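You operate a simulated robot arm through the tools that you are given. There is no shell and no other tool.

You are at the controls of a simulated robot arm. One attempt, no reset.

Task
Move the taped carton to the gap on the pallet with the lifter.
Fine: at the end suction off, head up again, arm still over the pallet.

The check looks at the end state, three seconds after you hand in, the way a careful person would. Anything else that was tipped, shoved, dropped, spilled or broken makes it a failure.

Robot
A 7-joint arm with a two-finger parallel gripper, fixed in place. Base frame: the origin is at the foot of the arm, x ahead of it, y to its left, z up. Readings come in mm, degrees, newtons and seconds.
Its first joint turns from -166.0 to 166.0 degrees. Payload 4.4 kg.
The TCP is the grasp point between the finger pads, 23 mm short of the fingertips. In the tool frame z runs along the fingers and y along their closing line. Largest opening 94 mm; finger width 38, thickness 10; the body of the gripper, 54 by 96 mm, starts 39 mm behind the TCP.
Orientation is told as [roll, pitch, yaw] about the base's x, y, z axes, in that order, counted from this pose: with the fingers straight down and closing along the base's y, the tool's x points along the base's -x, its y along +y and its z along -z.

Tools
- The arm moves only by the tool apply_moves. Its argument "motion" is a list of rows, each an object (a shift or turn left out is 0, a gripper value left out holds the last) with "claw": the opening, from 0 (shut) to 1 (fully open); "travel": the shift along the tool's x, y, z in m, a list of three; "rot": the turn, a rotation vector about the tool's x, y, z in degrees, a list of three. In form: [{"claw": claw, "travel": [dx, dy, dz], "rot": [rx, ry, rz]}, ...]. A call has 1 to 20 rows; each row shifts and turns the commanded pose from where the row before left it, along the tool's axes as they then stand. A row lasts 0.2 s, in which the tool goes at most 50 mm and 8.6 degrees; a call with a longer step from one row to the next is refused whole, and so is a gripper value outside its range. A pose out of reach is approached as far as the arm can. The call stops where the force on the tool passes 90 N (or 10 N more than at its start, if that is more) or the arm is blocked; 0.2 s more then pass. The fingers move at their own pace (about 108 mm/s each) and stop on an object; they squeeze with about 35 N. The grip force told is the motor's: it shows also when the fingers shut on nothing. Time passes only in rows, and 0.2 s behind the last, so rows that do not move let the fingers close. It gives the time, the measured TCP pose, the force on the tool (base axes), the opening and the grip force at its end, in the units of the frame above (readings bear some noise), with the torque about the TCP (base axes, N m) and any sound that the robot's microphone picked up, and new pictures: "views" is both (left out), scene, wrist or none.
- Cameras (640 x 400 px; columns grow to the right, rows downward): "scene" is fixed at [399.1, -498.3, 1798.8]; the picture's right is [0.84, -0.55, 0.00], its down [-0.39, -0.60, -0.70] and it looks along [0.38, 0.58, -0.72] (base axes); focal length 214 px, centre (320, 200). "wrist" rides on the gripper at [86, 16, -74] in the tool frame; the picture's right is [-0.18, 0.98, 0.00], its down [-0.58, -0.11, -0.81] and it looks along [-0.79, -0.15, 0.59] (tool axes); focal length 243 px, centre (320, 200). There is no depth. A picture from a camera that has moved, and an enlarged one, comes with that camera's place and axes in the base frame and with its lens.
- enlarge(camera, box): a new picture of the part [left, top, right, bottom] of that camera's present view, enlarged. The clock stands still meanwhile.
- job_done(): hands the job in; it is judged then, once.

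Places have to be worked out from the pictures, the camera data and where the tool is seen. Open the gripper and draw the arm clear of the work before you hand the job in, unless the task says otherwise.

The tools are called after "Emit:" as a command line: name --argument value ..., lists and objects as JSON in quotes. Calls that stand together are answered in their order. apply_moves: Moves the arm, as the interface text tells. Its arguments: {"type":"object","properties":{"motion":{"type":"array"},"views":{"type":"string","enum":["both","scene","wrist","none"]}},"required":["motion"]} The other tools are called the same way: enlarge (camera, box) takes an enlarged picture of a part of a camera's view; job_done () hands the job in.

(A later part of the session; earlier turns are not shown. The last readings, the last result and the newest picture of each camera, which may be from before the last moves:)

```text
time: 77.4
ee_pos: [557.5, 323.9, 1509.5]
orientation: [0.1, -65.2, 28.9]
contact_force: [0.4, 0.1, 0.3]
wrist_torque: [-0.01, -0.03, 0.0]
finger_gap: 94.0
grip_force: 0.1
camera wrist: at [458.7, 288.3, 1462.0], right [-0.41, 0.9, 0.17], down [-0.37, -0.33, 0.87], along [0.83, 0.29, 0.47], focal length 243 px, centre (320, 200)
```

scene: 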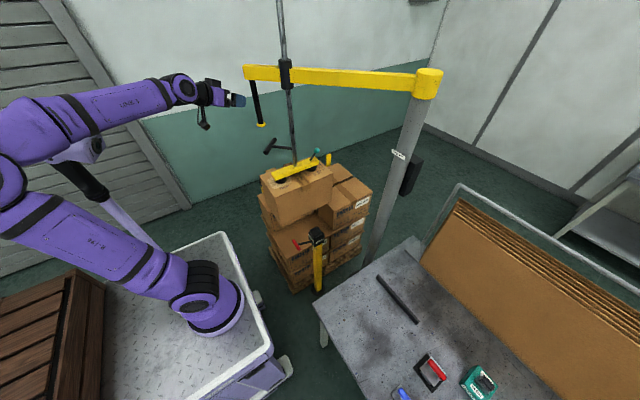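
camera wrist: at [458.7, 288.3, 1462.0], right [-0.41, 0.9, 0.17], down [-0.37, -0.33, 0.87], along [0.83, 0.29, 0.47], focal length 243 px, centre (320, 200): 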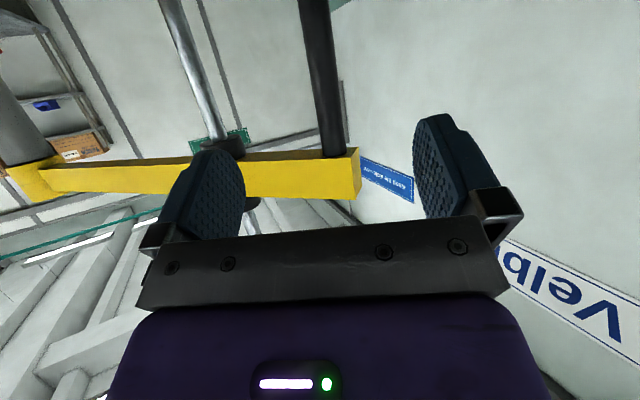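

Released; jib stays at the stop with the load up. Moving to the T-handle pre-grip pose on the robot side (tilt 40°, azimuth 44°).

Emit:
apply_moves --motion '[{"rot": [0, 8.4, 0]}, {"rot": [0, 8.4, 0]}, {"rot": [0, 8.4, 0]}, {"rot": [-4.9, 0, -5.8]}, {"rot": [-4.9, 0, -5.8]}, {"travel": [0.0182, -0.0083, 0.0275]}, {"travel": [0.0182, -0.0083, 0.0275]}, {"travel": [0.0182, -0.0083, 0.0275]}, {"travel": [0.0182, -0.0083, 0.0275]}, {"travel": [0.0182, -0.0083, 0.0275]}, {"travel": [0.0182, -0.0083, 0.0275]}, {}]'

Emit:
enlarge --camera "wrist" --box '[230, 0, 470, 180]'

```text
time: 80.0
ee_pos: [605.9, 303.9, 1313.5]
orientation: [0.0, -39.9, 44.2]
contact_force: [-0.5, -0.5, 0.6]
wrist_torque: [0.0, -0.01, 0.01]
finger_gap: 94.0
grip_force: 0.2
camera wrist: at [513.2, 235.9, 1314.6], right [-0.58, 0.8, 0.12], down [0.03, -0.13, 0.99], along [0.81, 0.58, 0.05], focal length 243 px, centre (320, 200)
```

scene: 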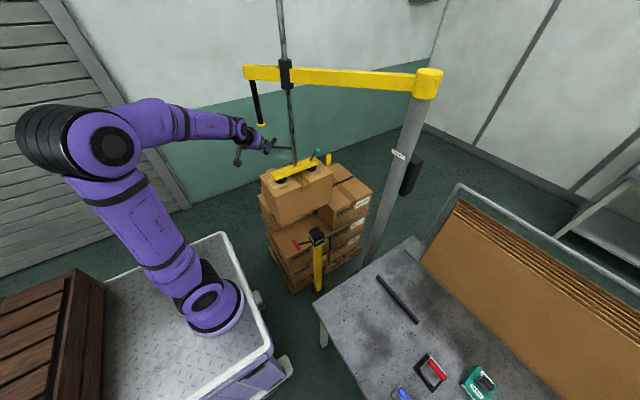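
wrist: 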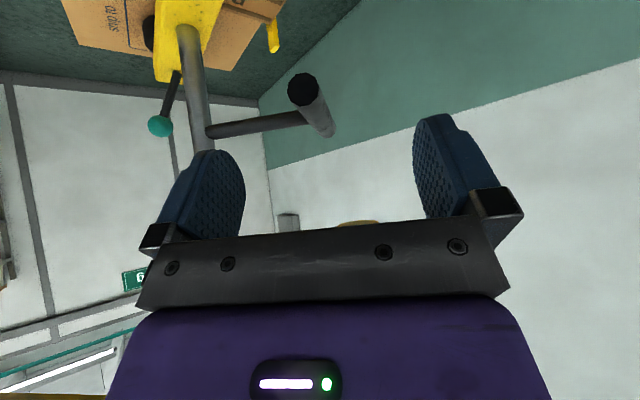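

```text
2.22 times, centred on (350, 90) of wrist
camera zoom: at [513.2, 235.9, 1314.6], right [-0.58, 0.8, 0.12], down [0.03, -0.13, 0.99], along [0.81, 0.58, 0.05], focal length 539 px, centre (253, 444)
```

zoom: 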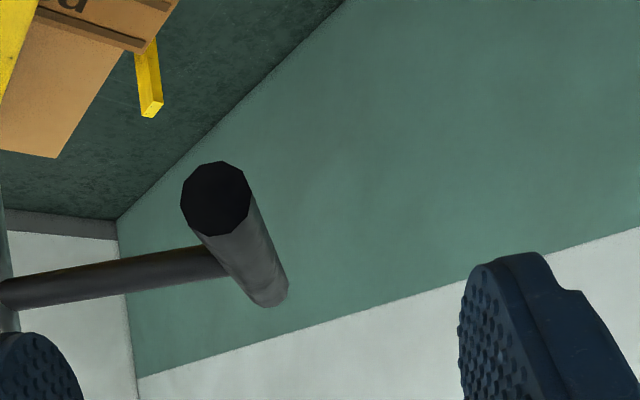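

T-bar near end ≈(652,332,1247). Advancing to the grip point and closing.

Emit:
apply_moves --motion '[{"travel": [-0.004, -0.003, 0.025]}, {"travel": [-0.004, -0.003, 0.025]}, {"travel": [-0.004, -0.003, 0.025]}, {"travel": [-0.004, -0.003, 0.025]}, {}, {"claw": 0.0}, {"claw": 0.0}, {"claw": 0.0}, {"claw": 0.0}]'

```text
time: 82.0
ee_pos: [667.3, 351.3, 1246.8]
orientation: [0.1, -39.9, 44.3]
contact_force: [-18.4, 1.3, -5.0]
wrist_torque: [-0.88, 0.37, 2.35]
finger_gap: 22.2
grip_force: 44.9
camera wrist: at [575.8, 282.3, 1248.0], right [-0.59, 0.8, 0.12], down [0.03, -0.13, 0.99], along [0.81, 0.58, 0.05], focal length 243 px, centre (320, 200)
```

scene: 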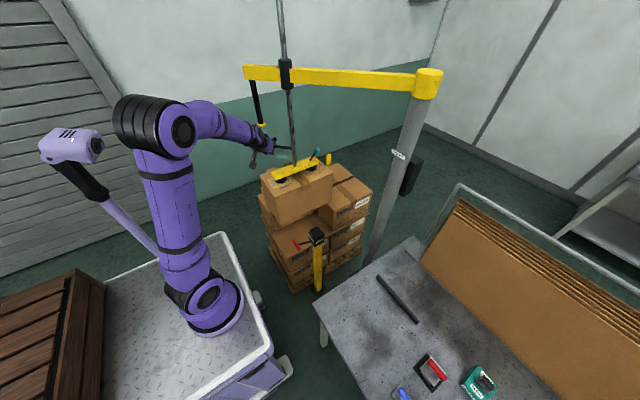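
wrist: 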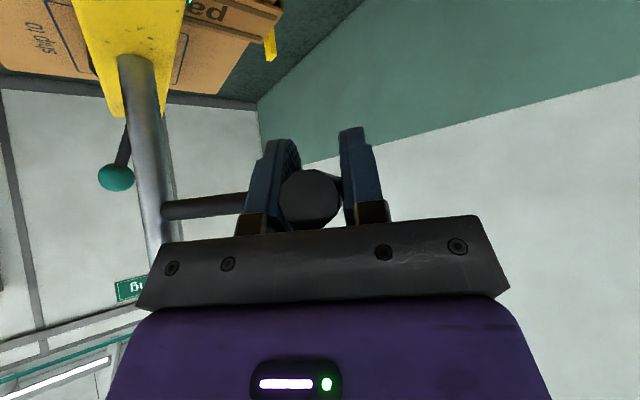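

Gripped (22 mm). Lowering ~85 mm so the carton bottom is still above the neighbours' tops, then I'll inspect the clearances.

Emit:
apply_moves --motion '[{"travel": [0.0068, 0, 0.0081]}, {"travel": [0.0068, 0, 0.0081]}, {"travel": [0.0068, 0, 0.0081]}, {"travel": [0.0068, 0, 0.0081]}, {"travel": [0.0068, 0, 0.0081]}, {"travel": [0.0068, 0, 0.0081]}, {"travel": [0.0068, 0, 0.0081]}, {"travel": [0.0068, 0, 0.0081]}, {}]'

Emit:
enlarge --camera "scene" --box '[240, 150, 384, 260]'

```text
time: 84.0
ee_pos: [669.3, 350.7, 1160.3]
orientation: [0.2, -39.9, 44.1]
contact_force: [-11.8, 13.3, -1.2]
wrist_torque: [0.8, -0.62, 1.99]
finger_gap: 22.1
grip_force: 44.9
camera wrist: at [575.5, 282.6, 1162.3], right [-0.58, 0.8, 0.12], down [0.03, -0.13, 0.99], along [0.81, 0.58, 0.05], focal length 243 px, centre (320, 200)
```

scene: 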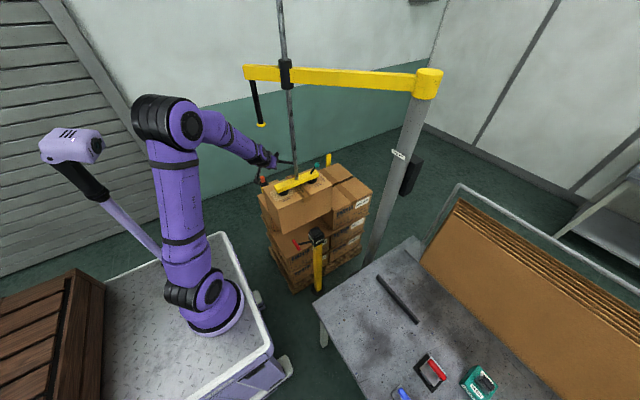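
wrist: 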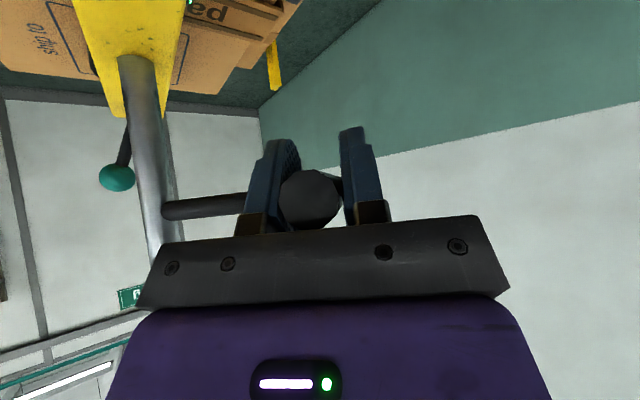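

```text
3.64 times, centred on (312, 205) of scene
camera zoom: at [399.1, -498.3, 1798.8], right [0.84, -0.55, 0.0], down [-0.39, -0.6, -0.7], along [0.38, 0.58, -0.72], focal length 780 px, centre (349, 182)
```

zoom: 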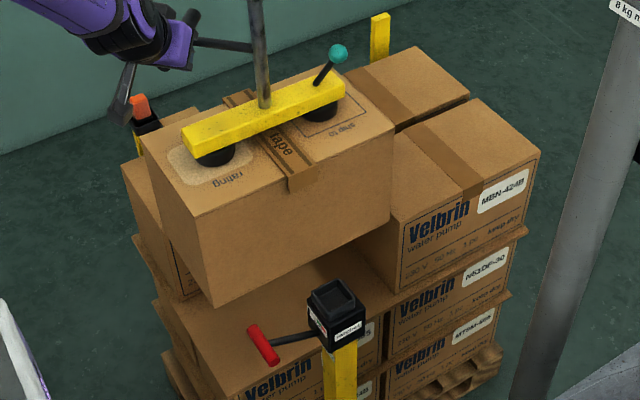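

The carton is lower now, still above the neighbours. I'll release the handle and take a look from the robot side with the wrist camera to check the side clearances.

Emit:
apply_moves --motion '[{"claw": 1.0}, {"claw": 1.0}, {"claw": 1.0}, {"travel": [0, 0, -0.045]}, {"travel": [0, 0, -0.045]}, {"travel": [0, 0, -0.045]}, {"travel": [0, 0, -0.03], "rot": [0, 8, 0]}, {"rot": [0, 8, 0]}, {"rot": [0, 8, 0]}, {"rot": [0, 8, 0]}, {"rot": [0, 8, 0]}, {}]' --views "none"

```text
time: 86.6
ee_pos: [593.6, 275.3, 1287.8]
orientation: [0.1, 0.2, 44.3]
contact_force: [0.1, 0.3, -0.1]
wrist_torque: [-0.02, 0.01, 0.01]
finger_gap: 93.9
grip_force: 0.1
```

Tool now points down; turning to yaw 0 and moving to the vantage point at about (440,380,1150).

Emit:
apply_moves --motion '[{"rot": [0, 0, 7.38]}, {"rot": [0, 0, 7.38]}, {"rot": [0, 0, 7.38]}, {"rot": [0, 0, 7.38]}, {"rot": [0, 0, 7.38]}, {"rot": [0, 0, 7.38]}, {"travel": [0.0256, 0.01745, 0.023]}, {"travel": [0.0256, 0.01745, 0.023]}, {"travel": [0.0256, 0.01745, 0.023]}, {"travel": [0.0256, 0.01745, 0.023]}, {"travel": [0.0256, 0.01745, 0.023]}, {"travel": [0.0256, 0.01745, 0.023]}, {}]'

Emit:
enlarge --camera "wrist" --box '[230, 0, 430, 150]'

Emit:
enlarge --camera "scene" --box '[250, 150, 378, 250]'

```text
time: 89.4
ee_pos: [438.0, 381.0, 1150.1]
orientation: [0.1, 0.1, -0.1]
contact_force: [0.5, 1.0, -0.1]
wrist_torque: [0.04, 0.0, -0.01]
finger_gap: 94.2
grip_force: 0.1
camera wrist: at [352.4, 396.7, 1225.3], right [0.19, 0.98, 0.0], down [0.58, -0.11, 0.8], along [0.79, -0.15, -0.59], focal length 243 px, centre (320, 200)
```

scene: 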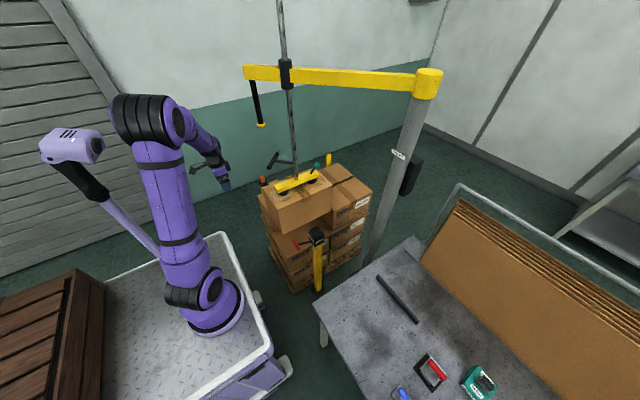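
wrist: 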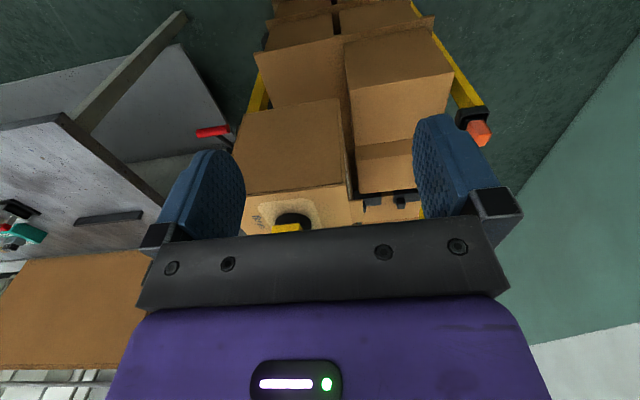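

```text
2.67 times, centred on (330, 75) of wrist
camera zoom: at [352.4, 396.7, 1225.3], right [0.19, 0.98, 0.0], down [0.58, -0.11, 0.8], along [0.79, -0.15, -0.59], focal length 647 px, centre (293, 533)
```

zoom: 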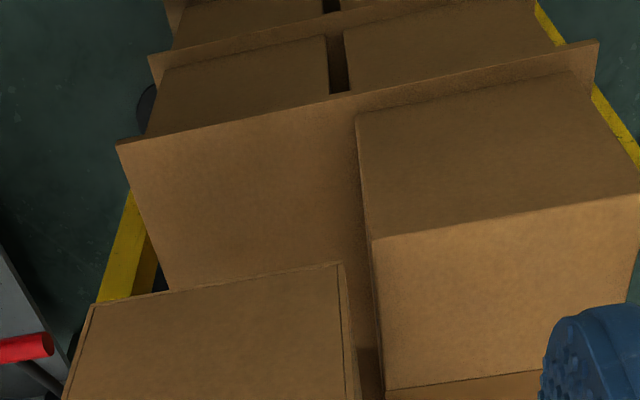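

```text
4.00 times, centred on (314, 200) of scene
camera zoom: at [399.1, -498.3, 1798.8], right [0.84, -0.55, 0.0], down [-0.39, -0.6, -0.7], along [0.38, 0.58, -0.72], focal length 858 px, centre (344, 200)
```

zoom: 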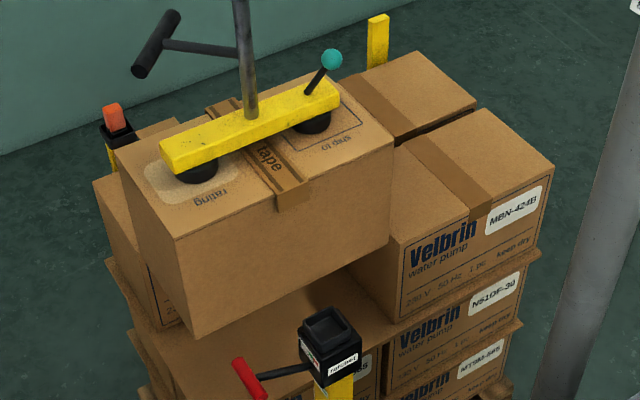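

From the robot side: carton's +y face ≈ y 382, N51DF's face ≈ y 407 → ≈25 mm clearance, parallel edges, x faces aligned within a few mm, and ≈35 mm to MBN. Good to lower. Returning to the T-handle by reversing the path.

Emit:
apply_moves --motion '[{"travel": [-0.0256, -0.01745, -0.023]}, {"travel": [-0.0256, -0.01745, -0.023]}, {"travel": [-0.0256, -0.01745, -0.023]}, {"travel": [-0.0256, -0.01745, -0.023]}, {"travel": [-0.0256, -0.01745, -0.023]}, {"travel": [-0.0256, -0.01745, -0.023]}, {"rot": [0, 0, -7.38]}, {"rot": [0, 0, -7.38]}, {"rot": [0, 0, -7.38]}, {"rot": [0, 0, -7.38]}, {"rot": [0, 0, -7.38]}, {"rot": [0, 0, -7.38]}, {"rot": [0, -8, 0]}, {"rot": [0, -8, 0]}, {"rot": [0, -8, 0]}, {"rot": [0, -8, 0]}, {"rot": [0, -8, 0]}, {"travel": [0, 0, 0.035]}, {"travel": [0, 0, 0.035]}, {}]'

Emit:
enlarge --camera "wrist" --box '[230, 0, 470, 180]'

```text
time: 93.6
ee_pos: [625.3, 307.3, 1232.9]
orientation: [0.2, -40.0, 44.1]
contact_force: [-0.1, -0.2, -0.8]
wrist_torque: [0.01, 0.04, 0.02]
finger_gap: 94.0
grip_force: 0.0
camera wrist: at [532.5, 239.4, 1234.1], right [-0.58, 0.8, 0.12], down [0.03, -0.13, 0.99], along [0.81, 0.58, 0.06], focal length 243 px, centre (320, 200)
```

scene: 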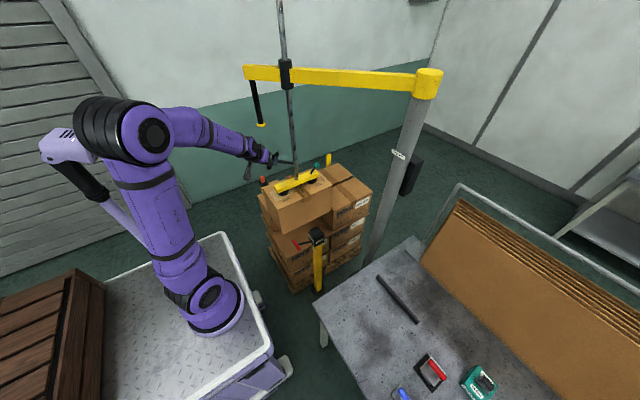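
wrist: 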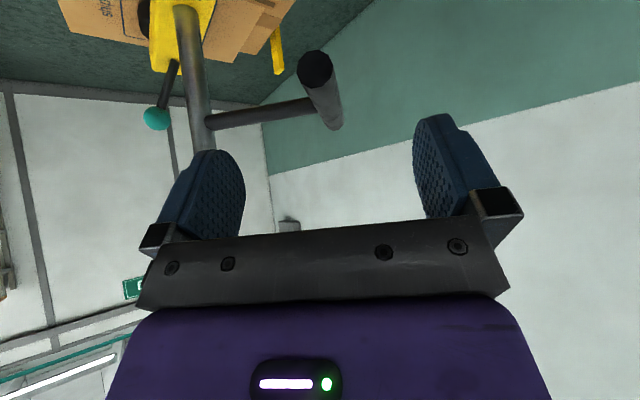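

```text
2.22 times, centred on (350, 90) of wrist
camera zoom: at [532.5, 239.4, 1234.1], right [-0.58, 0.8, 0.12], down [0.03, -0.13, 0.99], along [0.81, 0.58, 0.06], focal length 539 px, centre (253, 444)
```

zoom: 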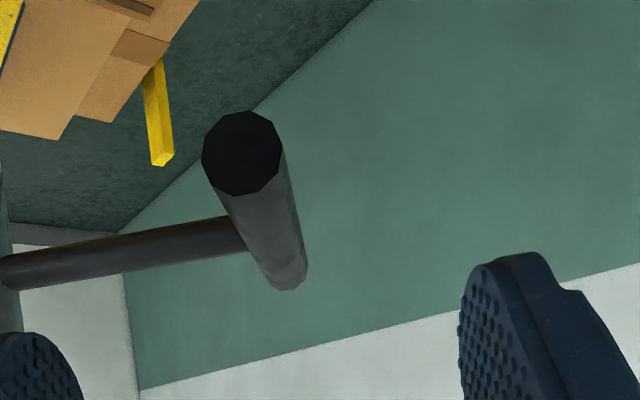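

T-bar is in line. Advancing 95 mm and gripping.

Emit:
apply_moves --motion '[{"travel": [0, 0, 0.0238]}, {"travel": [0, 0, 0.0238]}, {"travel": [0, 0, 0.0238]}, {"travel": [0, 0, 0.0238]}, {}, {"claw": 0.0}, {"claw": 0.0}, {"claw": 0.0}, {"claw": 0.0}]' --views "wrist"

```text
time: 95.6
ee_pos: [669.7, 351.5, 1160.9]
orientation: [0.1, -39.8, 44.4]
contact_force: [-12.1, 13.2, -2.8]
wrist_torque: [0.09, -0.31, 2.4]
finger_gap: 21.9
grip_force: 44.9
camera wrist: at [576.6, 283.1, 1160.8], right [-0.59, 0.8, 0.12], down [0.03, -0.13, 0.99], along [0.81, 0.58, 0.05], focal length 243 px, centre (320, 200)
```

wrist: 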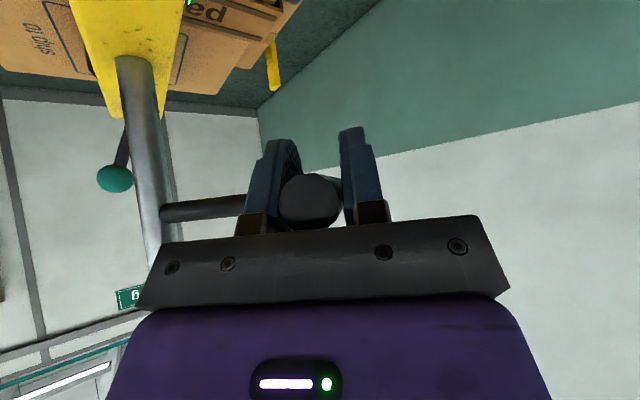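

Gripped. Lowering 110 mm in 10 mm steps into the gap.

Emit:
apply_moves --motion '[{"travel": [0.0064, 0, 0.0077]}, {"travel": [0.0064, 0, 0.0077]}, {"travel": [0.0064, 0, 0.0077]}, {"travel": [0.0064, 0, 0.0077]}, {"travel": [0.0064, 0, 0.0077]}, {"travel": [0.0064, 0, 0.0077]}, {"travel": [0.0064, 0, 0.0077]}, {"travel": [0.0064, 0, 0.0077]}, {"travel": [0.0064, 0, 0.0077]}, {"travel": [0.0064, 0, 0.0077]}, {"travel": [0.0064, 0, 0.0077]}, {}]'

Emit:
enlarge --camera "scene" --box '[250, 160, 378, 260]'

```text
time: 98.2
ee_pos: [668.6, 352.5, 1050.6]
orientation: [0.1, -39.9, 44.1]
contact_force: [-10.9, 14.6, 1.3]
wrist_torque: [0.55, -0.58, 2.16]
finger_gap: 22.3
grip_force: 44.8
camera wrist: at [576.0, 283.0, 1053.4], right [-0.58, 0.8, 0.12], down [0.03, -0.13, 0.99], along [0.81, 0.58, 0.05], focal length 243 px, centre (320, 200)
```

scene: 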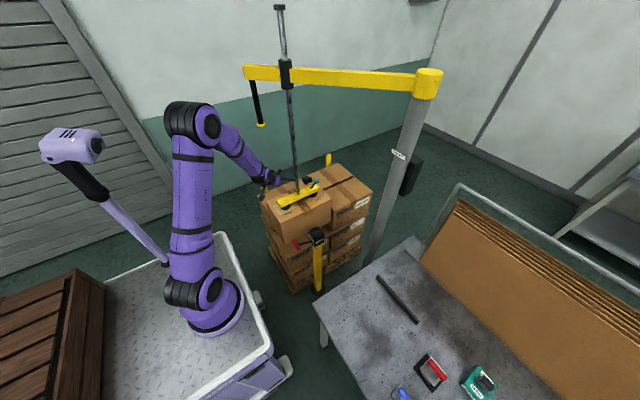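
wrist: 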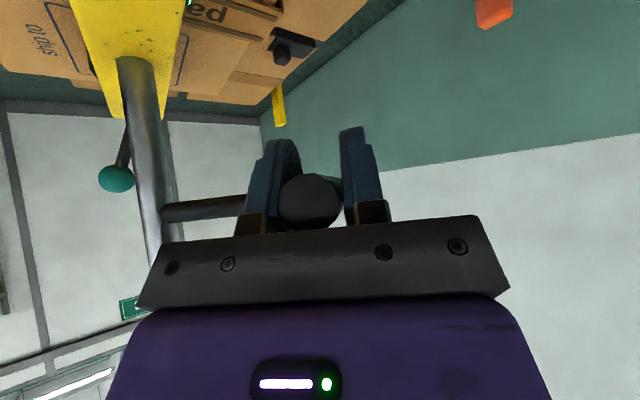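

```text
4.00 times, centred on (314, 210) of scene
camera zoom: at [399.1, -498.3, 1798.8], right [0.84, -0.55, 0.0], down [-0.39, -0.6, -0.7], along [0.38, 0.58, -0.72], focal length 858 px, centre (344, 160)
```

zoom: 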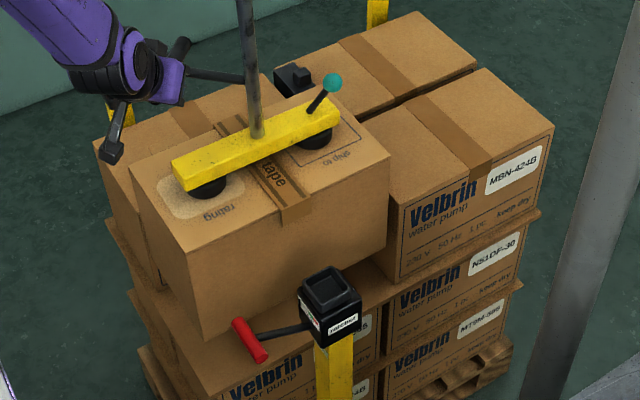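

No contact while entering the gap (bottom now below the neighbours' tops). Lowering another ~95 mm.

Emit:
apply_moves --motion '[{"travel": [0.0064, 0, 0.0077]}, {"travel": [0.0064, 0, 0.0077]}, {"travel": [0.0064, 0, 0.0077]}, {"travel": [0.0064, 0, 0.0077]}, {"travel": [0.0064, 0, 0.0077]}, {"travel": [0.0064, 0, 0.0077]}, {"travel": [0.0064, 0, 0.0077]}, {"travel": [0.0064, 0, 0.0077]}, {"travel": [0.0064, 0, 0.0077]}, {}]'

Emit:
enlarge --camera "scene" --box '[250, 160, 378, 260]'

```text
time: 100.4
ee_pos: [668.3, 350.2, 962.3]
orientation: [0.2, -39.8, 44.1]
contact_force: [-17.6, 20.9, -1.3]
wrist_torque: [0.57, -0.71, 2.06]
finger_gap: 22.5
grip_force: 45.0
camera wrist: at [575.6, 282.4, 962.6], right [-0.58, 0.8, 0.12], down [0.03, -0.13, 0.99], along [0.81, 0.58, 0.05], focal length 243 px, centre (320, 200)
```

scene: 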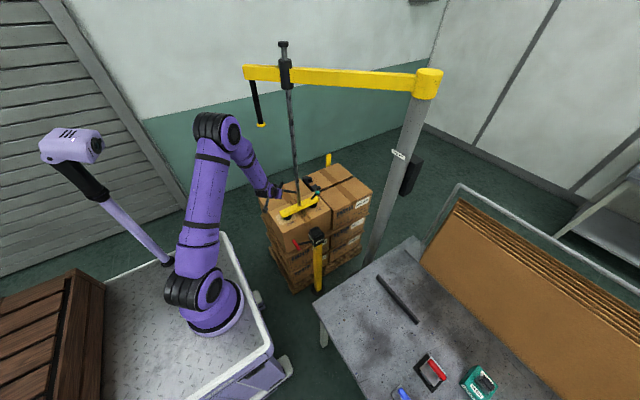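
wrist: 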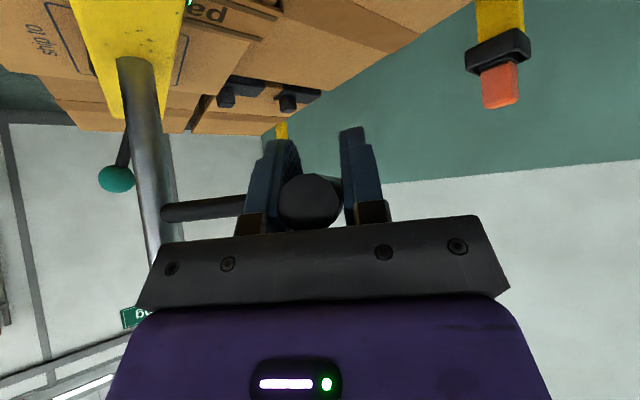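

```text
4.00 times, centred on (314, 210) of scene
camera zoom: at [399.1, -498.3, 1798.8], right [0.84, -0.55, 0.0], down [-0.39, -0.6, -0.7], along [0.38, 0.58, -0.72], focal length 858 px, centre (344, 160)
```

zoom: 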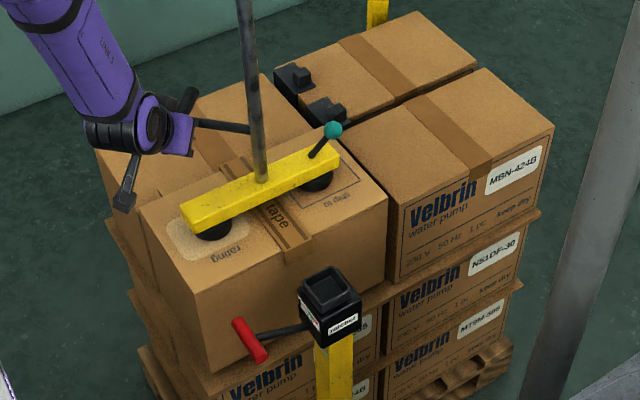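

Carton top is nearly level with the neighbours; adding a small outward correction and lowering in 5 mm steps.

Emit:
apply_moves --motion '[{"travel": [0.0032, 0.002, 0.0038]}, {"travel": [0.0032, 0.002, 0.0038]}, {"travel": [0.0032, 0, 0.0038]}, {"travel": [0.0032, 0, 0.0038]}, {}]' --views "none"

```text
time: 101.6
ee_pos: [668.7, 351.1, 942.1]
orientation: [-0.1, -40.0, 44.1]
contact_force: [11.9, -4.9, 3.4]
wrist_torque: [0.59, -0.31, 2.15]
finger_gap: 22.5
grip_force: 45.0
```

Still free. Three more 5 mm steps.

Emit:
apply_moves --motion '[{"travel": [0.0032, 0, 0.0038]}, {"travel": [0.0032, 0, 0.0038]}, {"travel": [0.0032, 0, 0.0038]}, {}]' --views "scene"

Emit:
enlarge --camera "scene" --box '[250, 160, 378, 260]'

```text
time: 102.6
ee_pos: [668.2, 352.6, 927.9]
orientation: [0.0, -40.1, 43.9]
contact_force: [21.7, -20.8, 26.4]
wrist_torque: [-1.13, 1.08, 2.35]
finger_gap: 22.7
grip_force: 45.1
```

scene: 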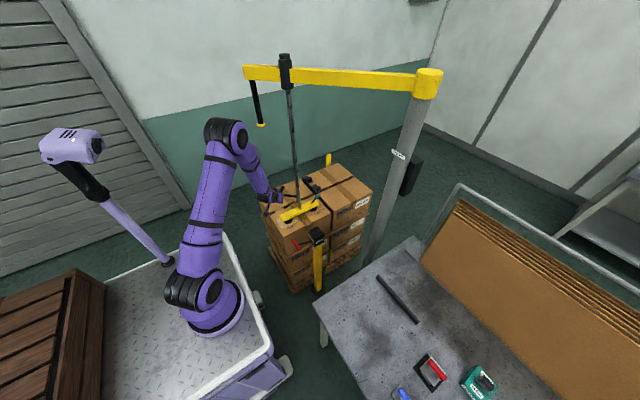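

```text
4.00 times, centred on (314, 210) of scene
camera zoom: at [399.1, -498.3, 1798.8], right [0.84, -0.55, 0.0], down [-0.39, -0.6, -0.7], along [0.38, 0.58, -0.72], focal length 858 px, centre (344, 160)
```

zoom: 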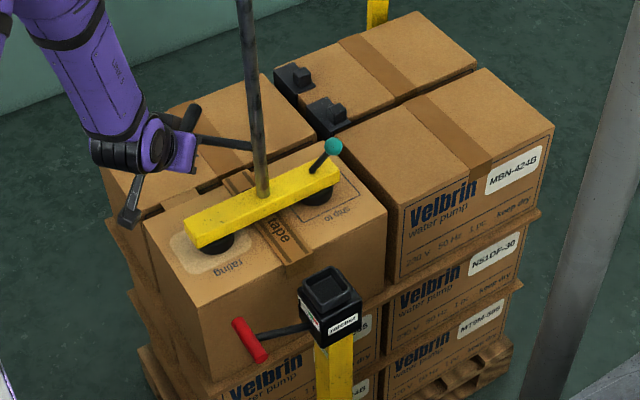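

Contact: ~26 N up at TCP z≈928. Checking whether the carton is resting on the sheet (vs. mast end stop).

Emit:
enlarge --camera "scene" --box '[280, 215, 360, 265]'

Emit:
enlarge --camera "scene" --box '[270, 44, 300, 104]'

Emit:
enlarge --camera "scene" --box '[255, 195, 305, 265]'

```text
8.00 times, centred on (320, 240) of scene
camera zoom: at [399.1, -498.3, 1798.8], right [0.84, -0.55, 0.0], down [-0.39, -0.6, -0.7], along [0.38, 0.58, -0.72], focal length 1716 px, centre (320, -120)
```

zoom: 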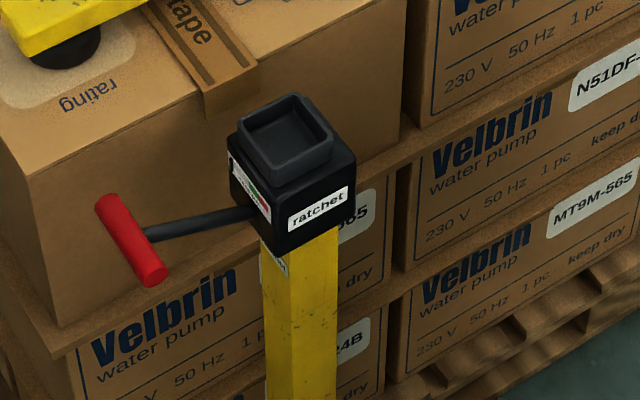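

```text
6.67 times, centred on (285, 74) of scene
camera zoom: at [399.1, -498.3, 1798.8], right [0.84, -0.55, 0.0], down [-0.39, -0.6, -0.7], along [0.38, 0.58, -0.72], focal length 1430 px, centre (553, 1040)
```

zoom: 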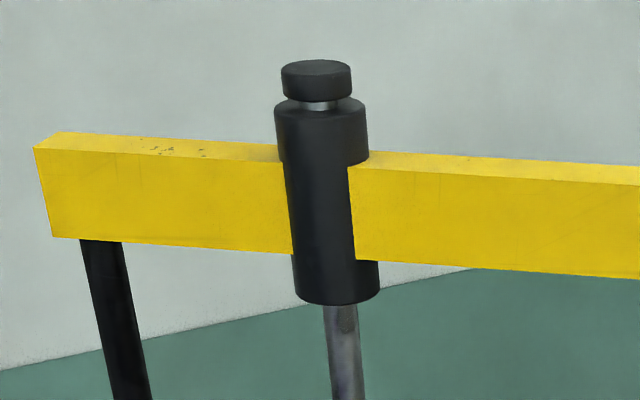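

```text
5.71 times, centred on (280, 230) of scene
camera zoom: at [399.1, -498.3, 1798.8], right [0.84, -0.55, 0.0], down [-0.39, -0.6, -0.7], along [0.38, 0.58, -0.72], focal length 1226 px, centre (549, 29)
```

zoom: 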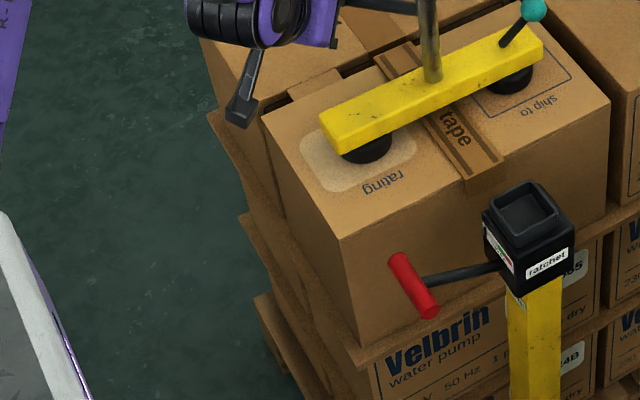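

The carton is resting on the sheet (thin even sheet margin visible, mast not at its end stop). Easing off, opening the gripper, and retracting from the T-handle.

Emit:
apply_moves --motion '[{"travel": [-0.0016, 0, -0.0019]}, {"claw": 1.0}, {"claw": 1.0}, {"claw": 1.0}, {"travel": [0, 0, -0.037]}, {"travel": [0, 0, -0.037]}, {"travel": [0, 0, -0.037]}, {}]'

Emit:
enlarge --camera "scene" --box '[250, 160, 378, 260]'

Emit:
enlarge --camera "scene" --box '[300, 176, 348, 212]'

```text
time: 104.4
ee_pos: [617.3, 301.8, 1013.2]
orientation: [0.0, -39.8, 44.1]
contact_force: [0.6, 0.6, -0.6]
wrist_torque: [0.02, 0.06, -0.04]
finger_gap: 94.0
grip_force: 0.0
camera wrist: at [523.7, 234.8, 1013.9], right [-0.58, 0.8, 0.12], down [0.03, -0.13, 0.99], along [0.81, 0.58, 0.05], focal length 243 px, centre (320, 200)
```

scene: 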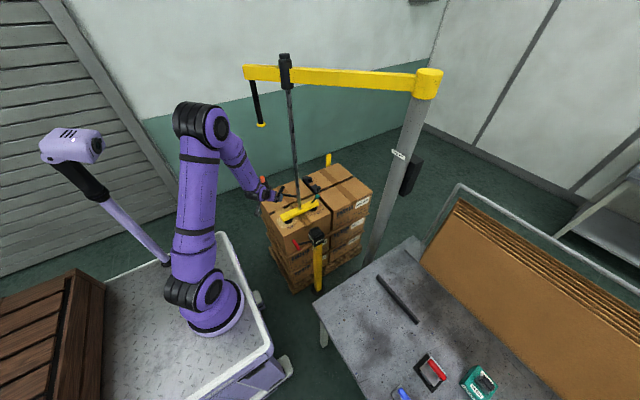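
wrist: 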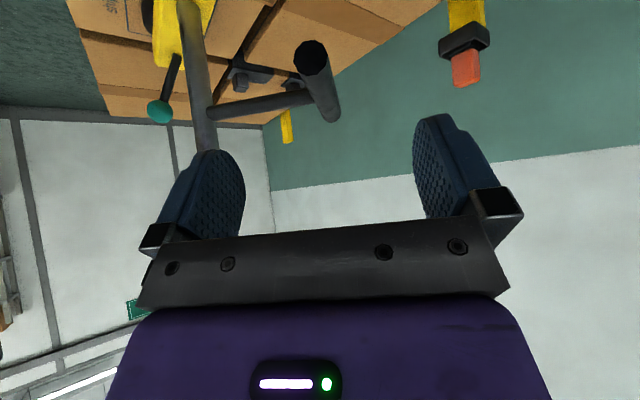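

```text
4.00 times, centred on (314, 210) of scene
camera zoom: at [399.1, -498.3, 1798.8], right [0.84, -0.55, 0.0], down [-0.39, -0.6, -0.7], along [0.38, 0.58, -0.72], focal length 858 px, centre (344, 160)
```

zoom: 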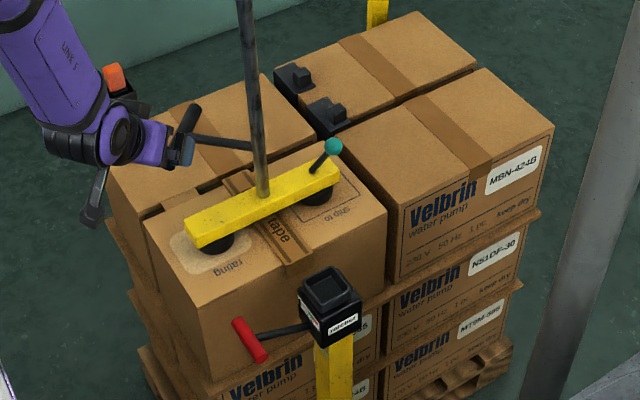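

```text
11.11 times, centred on (324, 194) of scene
camera zoom: at [399.1, -498.3, 1798.8], right [0.84, -0.55, 0.0], down [-0.39, -0.6, -0.7], along [0.38, 0.58, -0.72], focal length 2383 px, centre (276, 267)
```

zoom: 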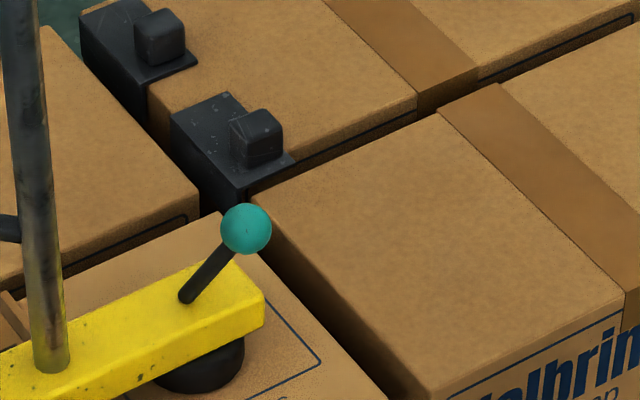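

The carton sits in the gap; the ball is at ≈(880,265,894), now leaning inward. I'll go around the mast on the near side to reach the lever's inner side with closed fingers.

Emit:
apply_moves --motion '[{"claw": 0.0, "rot": [4.5, 0, 5.36]}, {"claw": 0.0, "rot": [4.5, 0, 5.36]}, {"travel": [-0.0129, -0.0262, -0.0241]}, {"travel": [-0.0129, -0.0262, -0.0241]}, {"travel": [-0.0129, -0.0262, -0.0241]}, {"travel": [-0.0129, -0.0262, -0.0241]}, {"travel": [-0.0088, -0.0283, 0.027]}, {"travel": [-0.0088, -0.0283, 0.027]}, {"travel": [-0.0088, -0.0283, 0.027]}, {"travel": [-0.0088, -0.0283, 0.027]}, {}]'

```text
time: 106.8
ee_pos: [790.6, 150.8, 1060.7]
orientation: [0.0, -39.8, 30.1]
contact_force: [-0.1, 0.2, 0.0]
wrist_torque: [-0.01, 0.01, 0.02]
finger_gap: 0.0
grip_force: 34.9
camera wrist: at [683.6, 106.9, 1062.0], right [-0.37, 0.92, 0.12], down [-0.01, -0.13, 0.99], along [0.93, 0.37, 0.05], focal length 243 px, centre (320, 200)
```

scene: 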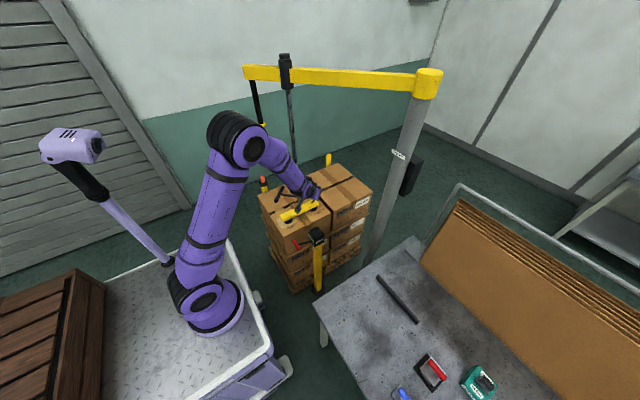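
wrist: 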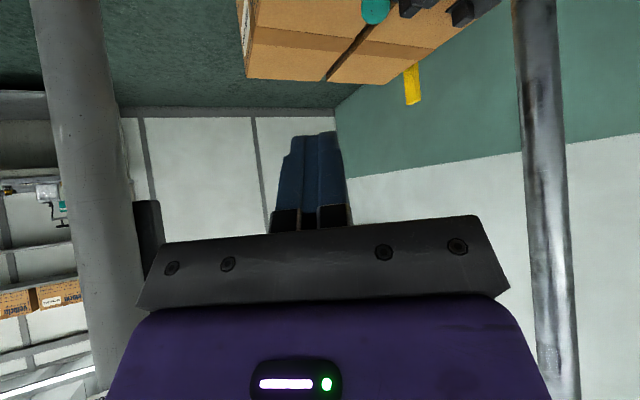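

Passing the mast cleanly. Advancing toward the inner side of the ball, stopping above to look.

Emit:
apply_moves --motion '[{"travel": [-0.0005, 0.003, 0.0333]}, {"travel": [-0.0005, 0.003, 0.0333]}, {"travel": [-0.0005, 0.003, 0.0333]}, {"travel": [-0.0005, 0.003, 0.0333]}, {}]'

Emit:
enlarge --camera "wrist" --box '[240, 0, 480, 150]'

Emit:
enlarge --camera "scene" --box '[280, 160, 360, 220]'

```text
time: 108.0
ee_pos: [858.2, 206.4, 959.6]
orientation: [0.1, -39.9, 30.1]
contact_force: [-0.3, 0.3, -0.5]
wrist_torque: [0.0, -0.01, 0.02]
finger_gap: 0.0
grip_force: 35.1
camera wrist: at [750.5, 163.4, 960.4], right [-0.37, 0.92, 0.12], down [-0.01, -0.13, 0.99], along [0.93, 0.37, 0.05], focal length 243 px, centre (320, 200)
```

scene: 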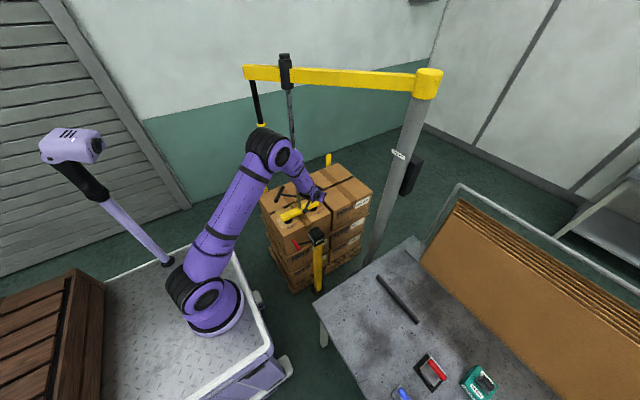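
wrist: 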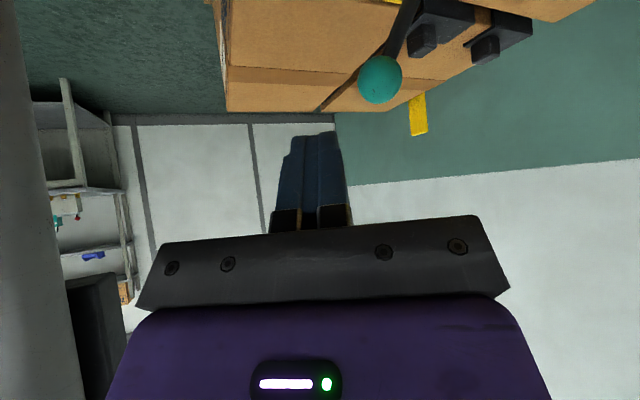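

```text
2.67 times, centred on (360, 75) of wrist
camera zoom: at [750.5, 163.4, 960.4], right [-0.37, 0.92, 0.12], down [-0.01, -0.13, 0.99], along [0.93, 0.37, 0.05], focal length 647 px, centre (213, 533)
```

zoom: 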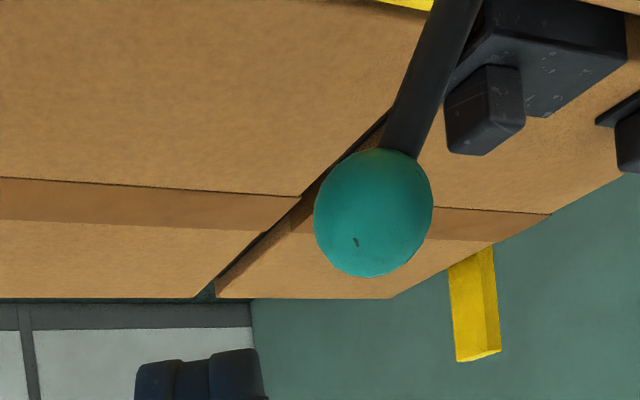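

```text
6.67 times, centred on (320, 190) of scene
camera zoom: at [399.1, -498.3, 1798.8], right [0.84, -0.55, 0.0], down [-0.39, -0.6, -0.7], along [0.38, 0.58, -0.72], focal length 1430 px, centre (320, 267)
```

zoom: 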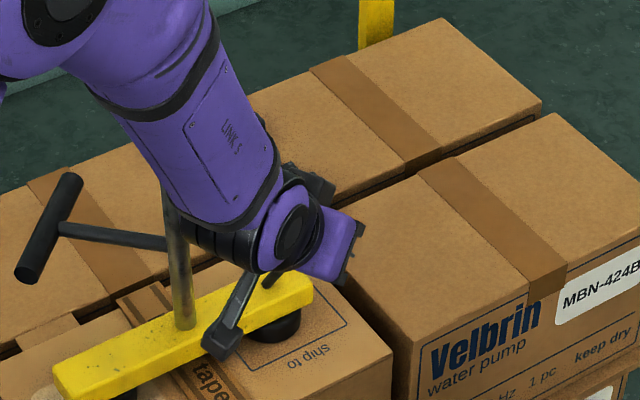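

Ball at ≈(879,264,897), 39 mm to the side of the finger line. Dropping to its level on the inner side.

Emit:
apply_moves --motion '[{"travel": [0.0014, 0.001, 0.026]}, {"travel": [0.0014, 0.001, 0.026]}, {"travel": [0.0014, 0.001, 0.026]}, {}]'

Emit:
enlarge --camera "wrist" --box '[240, 50, 480, 230]'

```text
time: 109.0
ee_pos: [898.3, 232.0, 896.8]
orientation: [0.1, -40.0, 30.2]
contact_force: [-0.1, -0.9, -0.2]
wrist_torque: [0.0, 0.0, -0.01]
finger_gap: 0.0
grip_force: 35.2
camera wrist: at [790.9, 189.0, 898.1], right [-0.37, 0.92, 0.12], down [-0.01, -0.13, 0.99], along [0.93, 0.37, 0.05], focal length 243 px, centre (320, 200)
```

scene: 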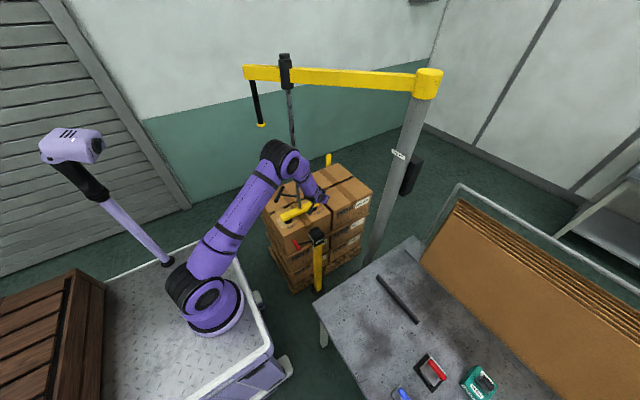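
wrist: 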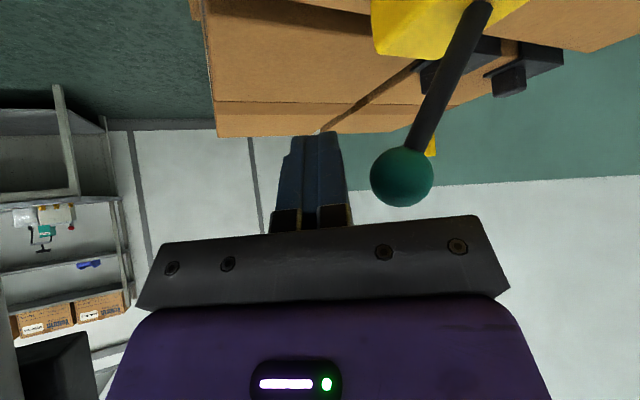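

```text
2.22 times, centred on (360, 140) of wrist
camera zoom: at [790.9, 189.0, 898.1], right [-0.37, 0.92, 0.12], down [-0.01, -0.13, 0.99], along [0.93, 0.37, 0.05], focal length 539 px, centre (231, 333)
```

zoom: 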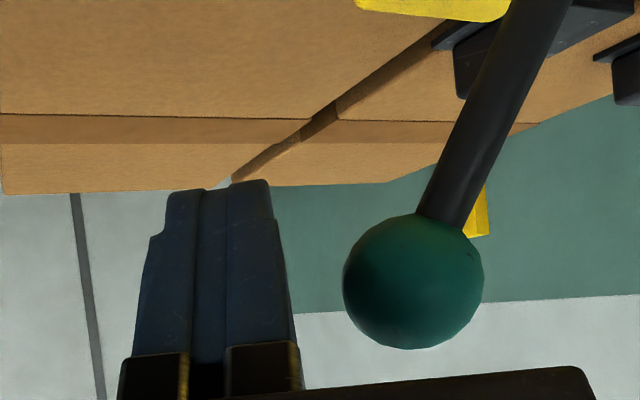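

Same geometry as before, mirrored. Pushing the ball outward ~55 mm along the lever's travel to switch suction off.

Emit:
apply_moves --motion '[{"travel": [0.0024, 0.0105, -0.002]}, {"travel": [0.0024, 0.0105, -0.002]}, {"travel": [0.0024, 0.0105, -0.002]}, {"travel": [0.0024, 0.0105, -0.002]}, {"travel": [0.0024, 0.0105, -0.002]}, {}]'

Emit:
enlarge --camera "wrist" --box '[240, 0, 560, 230]'

Emit:
enlarge --camera "scene" --box '[270, 180, 350, 240]'

```text
time: 110.4
ee_pos: [857.7, 271.0, 896.9]
orientation: [0.1, -39.9, 30.1]
contact_force: [0.2, 1.3, -0.6]
wrist_torque: [0.04, 0.05, -0.02]
finger_gap: 0.1
grip_force: 34.8
camera wrist: at [751.5, 227.6, 899.0], right [-0.37, 0.92, 0.12], down [-0.01, -0.13, 0.99], along [0.93, 0.37, 0.05], focal length 243 px, centre (320, 200)
```

scene: 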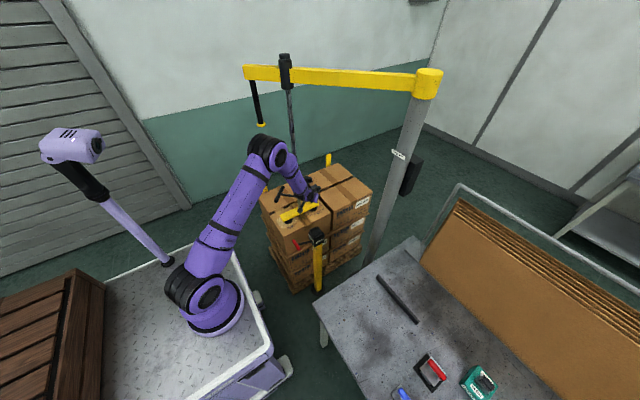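
wrist: 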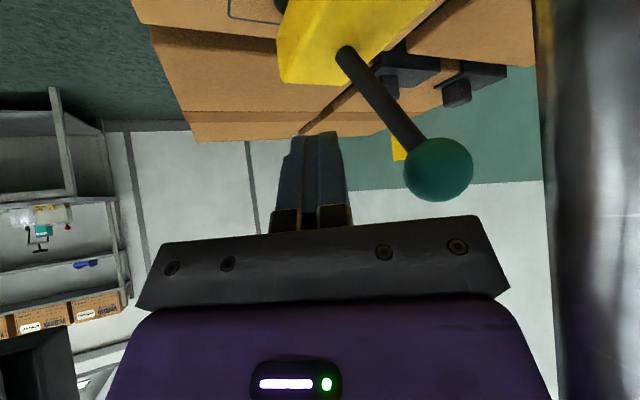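

```text
1.74 times, centred on (400, 115) of wrist
camera zoom: at [751.5, 227.6, 899.0], right [-0.37, 0.92, 0.12], down [-0.01, -0.13, 0.99], along [0.93, 0.37, 0.05], focal length 422 px, centre (181, 348)
```

zoom: 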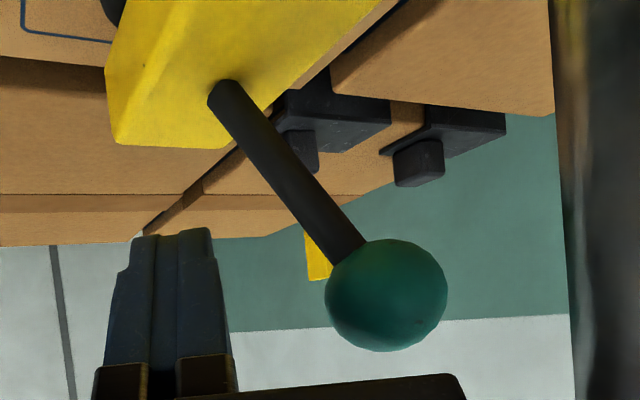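

```text
6.67 times, centred on (310, 210) of scene
camera zoom: at [399.1, -498.3, 1798.8], right [0.84, -0.55, 0.0], down [-0.39, -0.6, -0.7], along [0.38, 0.58, -0.72], focal length 1430 px, centre (387, 133)
```

zoom: 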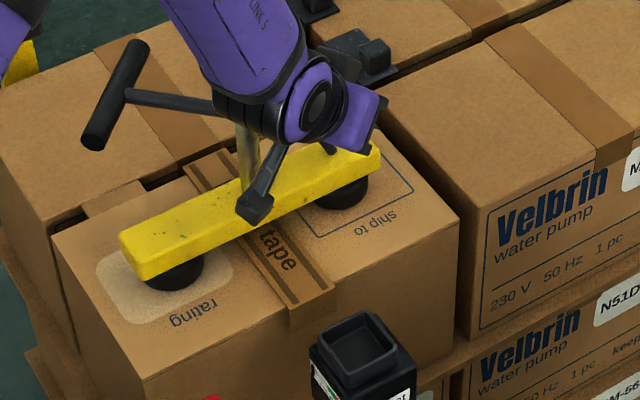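

The lever snapped back outward. Backing out exactly along the way I came.

Emit:
apply_moves --motion '[{"travel": [-0.0024, -0.0105, 0.002]}, {"travel": [-0.0024, -0.0105, 0.002]}, {"travel": [-0.0024, -0.0105, 0.002]}, {"travel": [-0.0024, -0.0105, 0.002]}, {"travel": [-0.0024, -0.0105, 0.002]}, {"travel": [-0.0014, -0.001, -0.026]}, {"travel": [-0.0014, -0.001, -0.026]}, {"travel": [-0.0014, -0.001, -0.026]}, {"travel": [0.0005, -0.003, -0.0333]}, {"travel": [0.0005, -0.003, -0.0333]}, {"travel": [0.0005, -0.003, -0.0333]}, {"travel": [0.0005, -0.003, -0.0333]}, {}]'

Emit:
enlarge --camera "scene" --box '[270, 180, 350, 240]'

```text
time: 113.2
ee_pos: [788.3, 152.0, 1059.4]
orientation: [0.1, -39.9, 30.1]
contact_force: [0.1, -0.5, -0.4]
wrist_torque: [0.0, -0.03, 0.0]
finger_gap: 0.0
grip_force: 34.4
camera wrist: at [681.8, 108.0, 1060.3], right [-0.37, 0.92, 0.12], down [-0.01, -0.13, 0.99], along [0.93, 0.37, 0.05], focal length 243 px, centre (320, 200)
```

scene: 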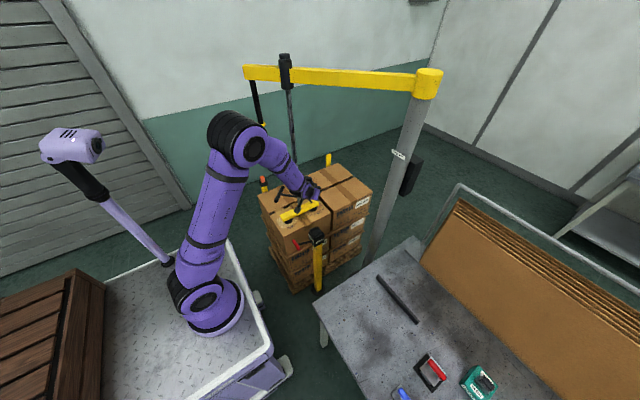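
wrist: 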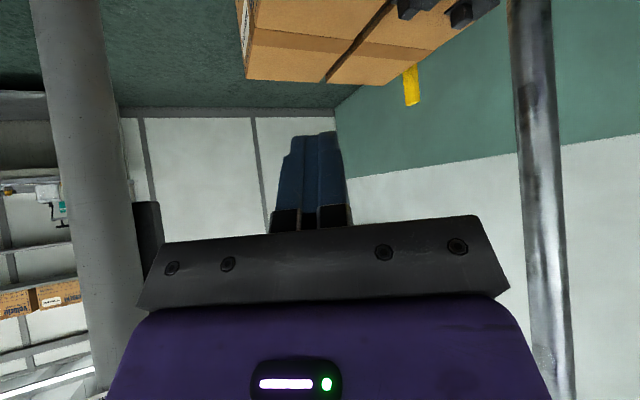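

```text
6.67 times, centred on (310, 210) of scene
camera zoom: at [399.1, -498.3, 1798.8], right [0.84, -0.55, 0.0], down [-0.39, -0.6, -0.7], along [0.38, 0.58, -0.72], focal length 1430 px, centre (387, 133)
```

zoom: 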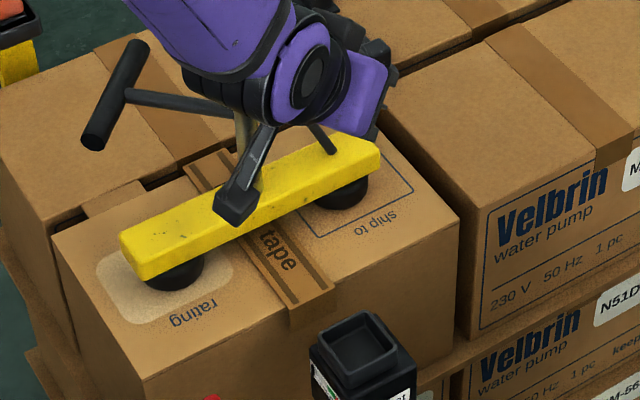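

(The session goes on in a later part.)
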